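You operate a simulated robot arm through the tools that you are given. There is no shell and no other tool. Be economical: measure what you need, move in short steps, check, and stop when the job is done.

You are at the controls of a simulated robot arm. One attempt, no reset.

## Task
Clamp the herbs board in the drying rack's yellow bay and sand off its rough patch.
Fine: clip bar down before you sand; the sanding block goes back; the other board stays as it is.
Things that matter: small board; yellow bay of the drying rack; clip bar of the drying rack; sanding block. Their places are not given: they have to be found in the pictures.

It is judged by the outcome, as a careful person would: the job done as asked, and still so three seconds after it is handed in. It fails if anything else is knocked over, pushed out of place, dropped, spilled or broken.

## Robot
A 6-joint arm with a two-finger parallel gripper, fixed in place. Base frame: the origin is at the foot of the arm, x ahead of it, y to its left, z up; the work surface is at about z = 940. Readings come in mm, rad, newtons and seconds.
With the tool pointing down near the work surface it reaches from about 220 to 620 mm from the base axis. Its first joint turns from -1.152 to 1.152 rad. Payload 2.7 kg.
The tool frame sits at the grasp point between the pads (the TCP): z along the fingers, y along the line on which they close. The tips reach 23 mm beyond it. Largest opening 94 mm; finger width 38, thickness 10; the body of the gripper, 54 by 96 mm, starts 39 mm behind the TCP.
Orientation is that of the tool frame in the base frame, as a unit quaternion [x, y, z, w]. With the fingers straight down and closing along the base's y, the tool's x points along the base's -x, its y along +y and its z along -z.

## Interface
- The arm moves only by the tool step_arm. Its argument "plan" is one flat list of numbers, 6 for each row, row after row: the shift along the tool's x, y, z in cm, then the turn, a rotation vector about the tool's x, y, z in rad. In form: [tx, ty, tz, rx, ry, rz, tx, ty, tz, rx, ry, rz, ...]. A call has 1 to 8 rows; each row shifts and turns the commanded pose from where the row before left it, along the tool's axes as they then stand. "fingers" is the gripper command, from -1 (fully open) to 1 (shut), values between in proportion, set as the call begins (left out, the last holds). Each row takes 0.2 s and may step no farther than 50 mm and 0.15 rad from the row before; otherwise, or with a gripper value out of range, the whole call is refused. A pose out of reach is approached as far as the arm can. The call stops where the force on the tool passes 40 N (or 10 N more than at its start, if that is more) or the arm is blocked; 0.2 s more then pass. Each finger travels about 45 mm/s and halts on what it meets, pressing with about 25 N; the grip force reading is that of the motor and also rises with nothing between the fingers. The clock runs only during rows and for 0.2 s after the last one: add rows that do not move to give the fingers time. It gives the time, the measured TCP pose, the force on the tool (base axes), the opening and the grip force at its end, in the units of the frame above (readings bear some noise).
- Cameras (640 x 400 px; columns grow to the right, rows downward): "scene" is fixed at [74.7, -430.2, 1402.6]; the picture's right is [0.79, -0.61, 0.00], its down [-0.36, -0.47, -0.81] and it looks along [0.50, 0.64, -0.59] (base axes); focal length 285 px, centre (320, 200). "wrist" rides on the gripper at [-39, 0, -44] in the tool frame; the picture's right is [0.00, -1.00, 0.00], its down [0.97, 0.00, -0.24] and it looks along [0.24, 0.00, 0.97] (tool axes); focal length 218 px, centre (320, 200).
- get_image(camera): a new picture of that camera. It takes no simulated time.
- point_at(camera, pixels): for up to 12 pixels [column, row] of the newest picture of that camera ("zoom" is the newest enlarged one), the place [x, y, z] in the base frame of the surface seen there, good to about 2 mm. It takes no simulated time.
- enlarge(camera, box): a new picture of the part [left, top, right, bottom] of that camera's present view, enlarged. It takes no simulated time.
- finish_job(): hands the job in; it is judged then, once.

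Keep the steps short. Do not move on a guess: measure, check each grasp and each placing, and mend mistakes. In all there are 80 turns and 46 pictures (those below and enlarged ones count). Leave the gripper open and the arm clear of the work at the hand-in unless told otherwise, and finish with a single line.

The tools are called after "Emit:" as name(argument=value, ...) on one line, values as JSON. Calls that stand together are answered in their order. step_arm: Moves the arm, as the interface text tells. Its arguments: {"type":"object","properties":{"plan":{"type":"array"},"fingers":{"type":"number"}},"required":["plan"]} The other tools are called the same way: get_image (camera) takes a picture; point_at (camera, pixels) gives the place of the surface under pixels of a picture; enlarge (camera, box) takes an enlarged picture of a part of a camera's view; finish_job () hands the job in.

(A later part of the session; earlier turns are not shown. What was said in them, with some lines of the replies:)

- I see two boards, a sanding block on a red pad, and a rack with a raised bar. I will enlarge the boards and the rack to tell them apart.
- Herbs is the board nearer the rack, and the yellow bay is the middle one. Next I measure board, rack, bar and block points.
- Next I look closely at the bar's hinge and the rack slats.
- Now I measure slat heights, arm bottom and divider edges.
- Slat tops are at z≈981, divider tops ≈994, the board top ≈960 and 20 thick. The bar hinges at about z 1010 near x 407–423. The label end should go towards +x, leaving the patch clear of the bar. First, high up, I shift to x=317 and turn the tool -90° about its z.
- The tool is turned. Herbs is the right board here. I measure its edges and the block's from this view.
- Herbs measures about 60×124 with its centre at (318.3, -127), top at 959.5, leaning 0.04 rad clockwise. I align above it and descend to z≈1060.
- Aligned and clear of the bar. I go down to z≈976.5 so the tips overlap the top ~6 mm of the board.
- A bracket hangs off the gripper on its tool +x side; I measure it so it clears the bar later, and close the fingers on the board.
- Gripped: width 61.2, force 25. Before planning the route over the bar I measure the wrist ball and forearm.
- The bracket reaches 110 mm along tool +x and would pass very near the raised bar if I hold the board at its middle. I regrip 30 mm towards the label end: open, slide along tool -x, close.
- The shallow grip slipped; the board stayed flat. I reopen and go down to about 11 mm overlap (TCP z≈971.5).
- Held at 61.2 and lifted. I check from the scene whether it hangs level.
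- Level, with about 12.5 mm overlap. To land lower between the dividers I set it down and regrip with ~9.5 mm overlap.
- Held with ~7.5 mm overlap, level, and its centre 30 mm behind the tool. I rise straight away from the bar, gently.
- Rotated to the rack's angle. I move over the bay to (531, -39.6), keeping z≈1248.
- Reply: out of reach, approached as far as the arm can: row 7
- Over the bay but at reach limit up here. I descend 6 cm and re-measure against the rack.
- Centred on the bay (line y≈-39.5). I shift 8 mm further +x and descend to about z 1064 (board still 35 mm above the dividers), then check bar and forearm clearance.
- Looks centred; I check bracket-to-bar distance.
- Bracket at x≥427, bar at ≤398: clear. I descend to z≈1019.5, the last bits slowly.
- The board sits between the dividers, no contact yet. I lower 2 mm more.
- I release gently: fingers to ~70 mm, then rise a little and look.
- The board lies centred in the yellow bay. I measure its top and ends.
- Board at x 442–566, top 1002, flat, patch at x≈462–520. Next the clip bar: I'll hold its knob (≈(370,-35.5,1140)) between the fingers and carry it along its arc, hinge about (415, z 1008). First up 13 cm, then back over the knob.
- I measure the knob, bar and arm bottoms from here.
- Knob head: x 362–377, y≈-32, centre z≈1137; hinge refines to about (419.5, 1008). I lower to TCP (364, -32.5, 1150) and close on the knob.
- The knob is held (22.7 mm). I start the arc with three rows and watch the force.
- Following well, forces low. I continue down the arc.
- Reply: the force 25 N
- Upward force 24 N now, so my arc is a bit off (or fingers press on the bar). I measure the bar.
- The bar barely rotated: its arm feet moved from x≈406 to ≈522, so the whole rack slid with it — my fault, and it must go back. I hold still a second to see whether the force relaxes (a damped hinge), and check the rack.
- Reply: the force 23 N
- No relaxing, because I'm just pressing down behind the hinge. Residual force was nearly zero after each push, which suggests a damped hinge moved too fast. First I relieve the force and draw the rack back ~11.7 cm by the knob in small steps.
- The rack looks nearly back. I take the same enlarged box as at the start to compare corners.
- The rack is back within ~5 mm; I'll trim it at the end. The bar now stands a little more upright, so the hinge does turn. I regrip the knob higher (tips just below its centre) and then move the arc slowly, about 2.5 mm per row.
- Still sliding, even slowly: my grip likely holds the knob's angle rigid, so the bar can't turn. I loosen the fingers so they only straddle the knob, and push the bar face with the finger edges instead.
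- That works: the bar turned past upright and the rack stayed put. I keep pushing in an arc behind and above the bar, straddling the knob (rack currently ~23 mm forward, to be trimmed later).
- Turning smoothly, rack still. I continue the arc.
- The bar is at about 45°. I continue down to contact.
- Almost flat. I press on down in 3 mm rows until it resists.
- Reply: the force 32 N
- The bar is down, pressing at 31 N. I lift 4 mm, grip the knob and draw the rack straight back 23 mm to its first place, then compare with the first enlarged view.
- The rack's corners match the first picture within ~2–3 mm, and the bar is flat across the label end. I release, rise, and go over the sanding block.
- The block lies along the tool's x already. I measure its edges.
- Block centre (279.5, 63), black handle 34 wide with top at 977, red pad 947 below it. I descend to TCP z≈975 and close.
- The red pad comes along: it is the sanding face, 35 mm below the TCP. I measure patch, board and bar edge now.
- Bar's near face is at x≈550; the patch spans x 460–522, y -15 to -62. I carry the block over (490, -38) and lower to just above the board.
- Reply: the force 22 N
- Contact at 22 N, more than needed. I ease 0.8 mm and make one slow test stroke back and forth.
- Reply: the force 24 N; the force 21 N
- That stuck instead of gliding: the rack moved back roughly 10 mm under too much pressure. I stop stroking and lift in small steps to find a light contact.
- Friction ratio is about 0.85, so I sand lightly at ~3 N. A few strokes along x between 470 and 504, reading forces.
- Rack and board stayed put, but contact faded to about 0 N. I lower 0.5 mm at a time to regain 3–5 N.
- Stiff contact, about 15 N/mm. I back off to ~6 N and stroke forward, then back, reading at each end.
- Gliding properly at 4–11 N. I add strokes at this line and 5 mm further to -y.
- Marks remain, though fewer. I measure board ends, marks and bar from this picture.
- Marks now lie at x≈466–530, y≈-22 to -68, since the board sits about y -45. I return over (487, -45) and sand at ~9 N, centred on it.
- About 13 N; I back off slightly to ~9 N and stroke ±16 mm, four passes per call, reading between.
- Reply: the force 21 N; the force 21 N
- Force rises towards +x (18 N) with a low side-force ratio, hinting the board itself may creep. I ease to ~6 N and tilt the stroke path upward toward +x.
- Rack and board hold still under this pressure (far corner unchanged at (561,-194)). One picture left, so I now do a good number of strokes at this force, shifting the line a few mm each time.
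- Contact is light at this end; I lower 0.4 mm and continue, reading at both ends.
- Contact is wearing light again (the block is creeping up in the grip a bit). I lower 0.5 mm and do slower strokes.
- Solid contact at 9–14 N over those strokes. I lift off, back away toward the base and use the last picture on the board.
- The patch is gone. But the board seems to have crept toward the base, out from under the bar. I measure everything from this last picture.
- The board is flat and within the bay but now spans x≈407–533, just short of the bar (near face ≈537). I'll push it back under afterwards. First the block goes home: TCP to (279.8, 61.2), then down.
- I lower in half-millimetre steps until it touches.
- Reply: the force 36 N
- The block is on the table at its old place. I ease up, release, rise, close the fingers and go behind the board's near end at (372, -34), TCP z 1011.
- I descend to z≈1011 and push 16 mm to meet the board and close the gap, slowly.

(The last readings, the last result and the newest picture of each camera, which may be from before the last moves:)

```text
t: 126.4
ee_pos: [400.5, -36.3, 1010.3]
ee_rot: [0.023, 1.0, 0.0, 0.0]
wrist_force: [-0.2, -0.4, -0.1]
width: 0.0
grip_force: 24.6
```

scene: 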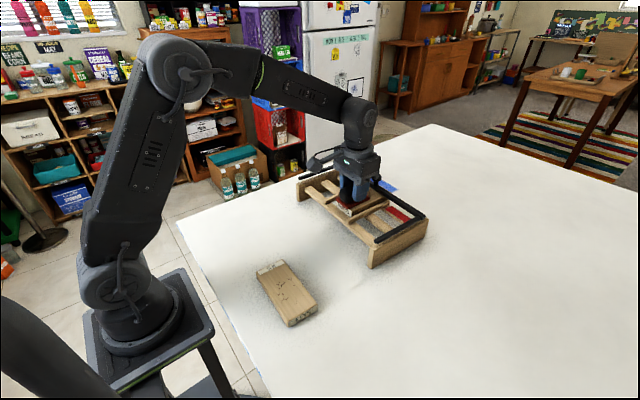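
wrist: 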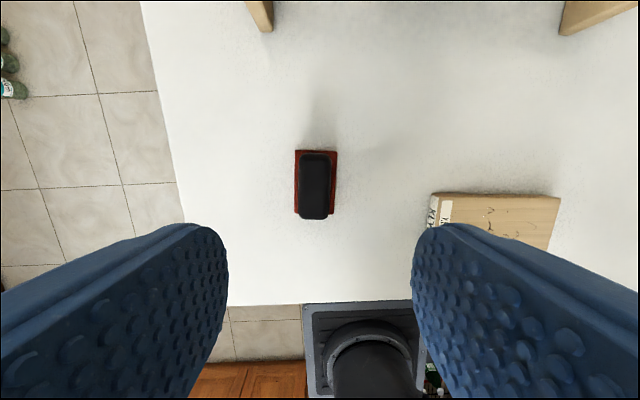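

No resistance so far. I continue to TCP x≈411 (board far end about 554).

Emit:
step_arm(plan=[-0.2, 0, 0, 0, 0, 0, -0.2, 0, 0, 0, 0, 0])

Emit:
step_arm(plan=[-0.2, 0, 0, 0, 0, 0, -0.2, 0, 0, 0, 0, 0])

Emit:
step_arm(plan=[-0.2, 0, 0, 0, 0, 0, -0.1, 0, 0, 0, 0, 0])

```text
t: 127.0
ee_pos: [403.9, -35.7, 1009.6]
ee_rot: [0.023, 1.0, 0.0, 0.0]
wrist_force: [-0.6, -0.2, -0.4]
width: 0.0
grip_force: 24.9
```

```text
t: 127.6
ee_pos: [406.8, -35.5, 1010.0]
ee_rot: [0.023, 1.0, 0.0, 0.0]
wrist_force: [-0.6, 0.5, 0.2]
width: 0.0
grip_force: 24.8
```

```text
t: 128.2
ee_pos: [410.4, -35.3, 1009.6]
ee_rot: [0.022, 1.0, 0.0, 0.0]
wrist_force: [-0.9, -0.4, -0.3]
width: 0.1
grip_force: 25.6
```

No jamming: by reckoning the board now spans x≈428–553, under the bar. Now I back off, rise, and go over the knob at about (544, -48) with fingers opened to 42 mm.

Emit:
step_arm(plan=[1, 0, 0, 0, 0, 0, 0, 0, -5, 0, 0, 0, 0, 0, -5, 0, 0, 0, -4.8, -0.2, 0, 0, 0, 0, -4.8, -0.2, 0, 0, 0, 0, -4.8, -0.24, 0, 0, 0, 0, 0, 0, 0, 0, 0, 0], fingers=0.1)

Emit:
step_arm(plan=[0, 0, 2.5, 0, 0, 0, 0, 0, 2.5, 0, 0, 0, 0, 0, 1, 0, 0, 0, 0, 0, 0.4, 0, 0, 0, 0, 0, 0, 0, 0, 0])

```text
t: 129.8
ee_pos: [544.9, -49.2, 1108.1]
ee_rot: [0.023, 1.0, 0.001, -0.001]
wrist_force: [-0.5, -0.3, 0.0]
width: 42.2
grip_force: 0.1
```

```text
t: 131.0
ee_pos: [543.4, -47.4, 1044.6]
ee_rot: [0.023, 1.0, 0.0, -0.001]
wrist_force: [0.5, -0.2, -0.5]
width: 42.3
grip_force: 0.0
```

I press down in small steps to feel the bar's height (it was ≈1037–1038 with the board beneath it).

Emit:
step_arm(plan=[0, 0, 0.3, 0, 0, 0, 0, 0, 0.1, 0, 0, 0, 0, 0, 0, 0, 0, 0])

Emit:
step_arm(plan=[0, 0, 0.1, 0, 0, 0, 0, 0, 0, 0, 0, 0])

Emit:
step_arm(plan=[0, 0, 0.1, 0, 0, 0, 0, 0, 0, 0, 0, 0])

```text
t: 131.8
ee_pos: [545.4, -48.1, 1042.1]
ee_rot: [0.022, 1.0, 0.0, 0.0]
wrist_force: [-0.1, 0.1, 0.7]
width: 42.2
grip_force: 0.1
```

```text
t: 132.4
ee_pos: [544.6, -47.0, 1041.3]
ee_rot: [0.023, 1.0, 0.0, 0.0]
wrist_force: [0.7, 0.0, -0.1]
width: 42.4
grip_force: 0.2
```

```text
t: 133.0
ee_pos: [544.5, -48.1, 1039.1]
ee_rot: [0.023, 1.0, 0.001, 0.0]
wrist_force: [-0.1, 0.6, 0.8]
width: 42.5
grip_force: 0.1
```

Emit:
step_arm(plan=[0, 0, 0.1, 0, 0, 0, 0, 0, 0, 0, 0, 0])

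Emit:
step_arm(plan=[0, 0, 0.07, 0, 0, 0, 0, 0, 0, 0, 0, 0])

Emit:
step_arm(plan=[0, 0, 0.07, 0, 0, 0, 0, 0, 0, 0, 0, 0])

```text
t: 133.6
ee_pos: [543.0, -47.1, 1038.9]
ee_rot: [0.023, 1.0, 0.0, 0.0]
wrist_force: [-0.1, 0.0, -0.5]
width: 42.1
grip_force: 0.0
```

```text
t: 134.2
ee_pos: [544.0, -48.2, 1038.6]
ee_rot: [0.023, 1.0, 0.0, 0.0]
wrist_force: [0.6, -0.2, 3.2]
width: 42.3
grip_force: 0.1
```

```text
t: 134.8
ee_pos: [544.1, -47.8, 1039.7]
ee_rot: [0.023, 1.0, -0.001, 0.0]
wrist_force: [-0.3, 0.2, 9.6]
width: 42.4
grip_force: 0.1
```

Contact at ≈1038, firm, the same height as before. I press to ~30 N to seat it, then ease off and grip the knob.

Emit:
step_arm(plan=[0, 0, 0.1, 0, 0, 0, 0, 0, 0.05, 0, 0, 0, 0, 0, 0, 0, 0, 0])

Emit:
step_arm(plan=[0, 0, -0.2, 0, 0, 0, 0, 0, 0, 0, 0, 0])

Emit:
step_arm(plan=[0, 0, 0, 0, 0, 0, 0, 0, 0, 0, 0, 0, 0, 0, 0, 0, 0, 0], fingers=1)

```text
t: 135.6
ee_pos: [544.1, -47.7, 1037.5]
ee_rot: [0.022, 1.0, -0.001, 0.003]
wrist_force: [-0.8, 1.9, 23.1]
width: 42.2
grip_force: 0.2
```

```text
t: 136.2
ee_pos: [543.8, -47.7, 1038.7]
ee_rot: [0.023, 1.0, 0.0, 0.0]
wrist_force: [2.2, 0.4, 15.0]
width: 42.4
grip_force: 0.1
```

```text
t: 137.0
ee_pos: [543.7, -46.7, 1038.1]
ee_rot: [0.023, 1.0, 0.001, 0.0]
wrist_force: [-0.7, 8.0, 15.1]
width: 22.9
grip_force: 24.4
5 turns are left
```

Five turns left. I trim the rack back by (+13.8, +7.5) mm while holding the knob, then release and rise.

Emit:
step_arm(plan=[-0.27, 0.16, 0, 0, 0, 0, -0.27, 0.16, 0, 0, 0, 0, -0.27, 0.16, 0, 0, 0, 0, -0.27, 0.16, 0, 0, 0, 0, -0.27, 0.16, 0, 0, 0, 0, 0, 0, 0, 0, 0, 0])

Emit:
step_arm(plan=[0, 0, 0, 0, 0, 0, 0, 0, 0, 0, 0, 0, 0, 0, 0, 0, 0, 0, 0, 0, -1, 0, 0, 0, 0, 0, -3, 0, 0, 0, 0, 0, -4, 0, 0, 0, 0, 0, -3, 0, 0, 0, 0, 0, 0, 0, 0, 0], fingers=-0.3)

```text
t: 138.4
ee_pos: [557.9, -40.9, 1038.9]
ee_rot: [0.024, 1.0, 0.0, 0.0]
wrist_force: [-6.6, -5.3, 11.4]
width: 22.9
grip_force: 25.4
```

```text
t: 140.2
ee_pos: [556.5, -41.9, 1148.7]
ee_rot: [0.023, 1.0, 0.0, -0.001]
wrist_force: [0.6, -0.2, 0.8]
width: 61.3
grip_force: 0.1
4 turns are left
```

The arm is free. As a safeguard, in case the board lagged while the rack was trimmed, I make one gentle low push at its near end to at least x≈440 (no effect if it's already there), then retreat.

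Emit:
step_arm(plan=[4.2, 0, 0, 0, 0, 0, 4.2, 0, 0, 0, 0, 0, 4.2, 0, 0, 0, 0, 0, 4.2, 0, 0, 0, 0, 0, 0, 0, 4.6, 0, 0, 0, 0, 0, 4.6, 0, 0, 0, 0, 0, 4.6, 0, 0, 0, 0, 0, 0, 0, 0, 0], fingers=1)

Emit:
step_arm(plan=[-0.7, 0, 0, 0, 0, 0, -0.7, 0, 0, 0, 0, 0, -0.7, 0, 0, 0, 0, 0, -0.33, 0, 0, 0, 0, 0, -0.33, 0, 0, 0, 0, 0, -0.33, 0, 0, 0, 0, 0, -0.33, 0, 0, 0, 0, 0, 0, 0, 0, 0, 0, 0])

Emit:
step_arm(plan=[1.5, 0, 0, 0, 0, 0, 1.5, 0, 0, 0, 0, 0, 0, 0, -5, 0, 0, 0, 0, 0, -5, 0, 0, 0, 0, 0, -5, 0, 0, 0, 0, 0, 0, 0, 0, 0], fingers=1)

Emit:
step_arm(plan=[0, 0, -3, 0, 0, 0, 0, 0, 0, 0, 0, 0, 0, 0, 0, 0, 0, 0, 0, 0, 0, 0, 0, 0, 0, 0, 0, 0, 0, 0], fingers=-1)

```text
t: 142.0
ee_pos: [390.3, -33.7, 1007.7]
ee_rot: [0.023, 1.0, -0.001, 0.001]
wrist_force: [-1.3, 0.1, 0.9]
width: 0.0
grip_force: 25.0
```

```text
t: 143.8
ee_pos: [424.3, -35.0, 1011.3]
ee_rot: [0.023, 1.0, 0.0, 0.0]
wrist_force: [-0.6, -0.3, 0.8]
width: 0.0
grip_force: 24.7
```

```text
t: 145.2
ee_pos: [393.1, -33.2, 1161.1]
ee_rot: [0.022, 1.0, 0.0, 0.0]
wrist_force: [0.0, 0.4, 0.0]
width: 0.0
grip_force: 25.1
```

```text
t: 146.4
ee_pos: [392.9, -34.1, 1191.0]
ee_rot: [0.022, 1.0, 0.001, 0.0]
wrist_force: [-0.4, -0.8, -0.1]
width: 94.1
grip_force: 0.1
3 turns are left
```

The push met no resistance. The arm is clear and the gripper is open, so I hand in.

Emit:
finish_job()

```text
The job is handed in.
```

The herbs board's rough patch is sanded off and the sanding block is back, but I had no pictures left to confirm that the board ended up under the lowered clip bar in the yellow bay, or that the rack, which I accidentally moved, is back where it started.
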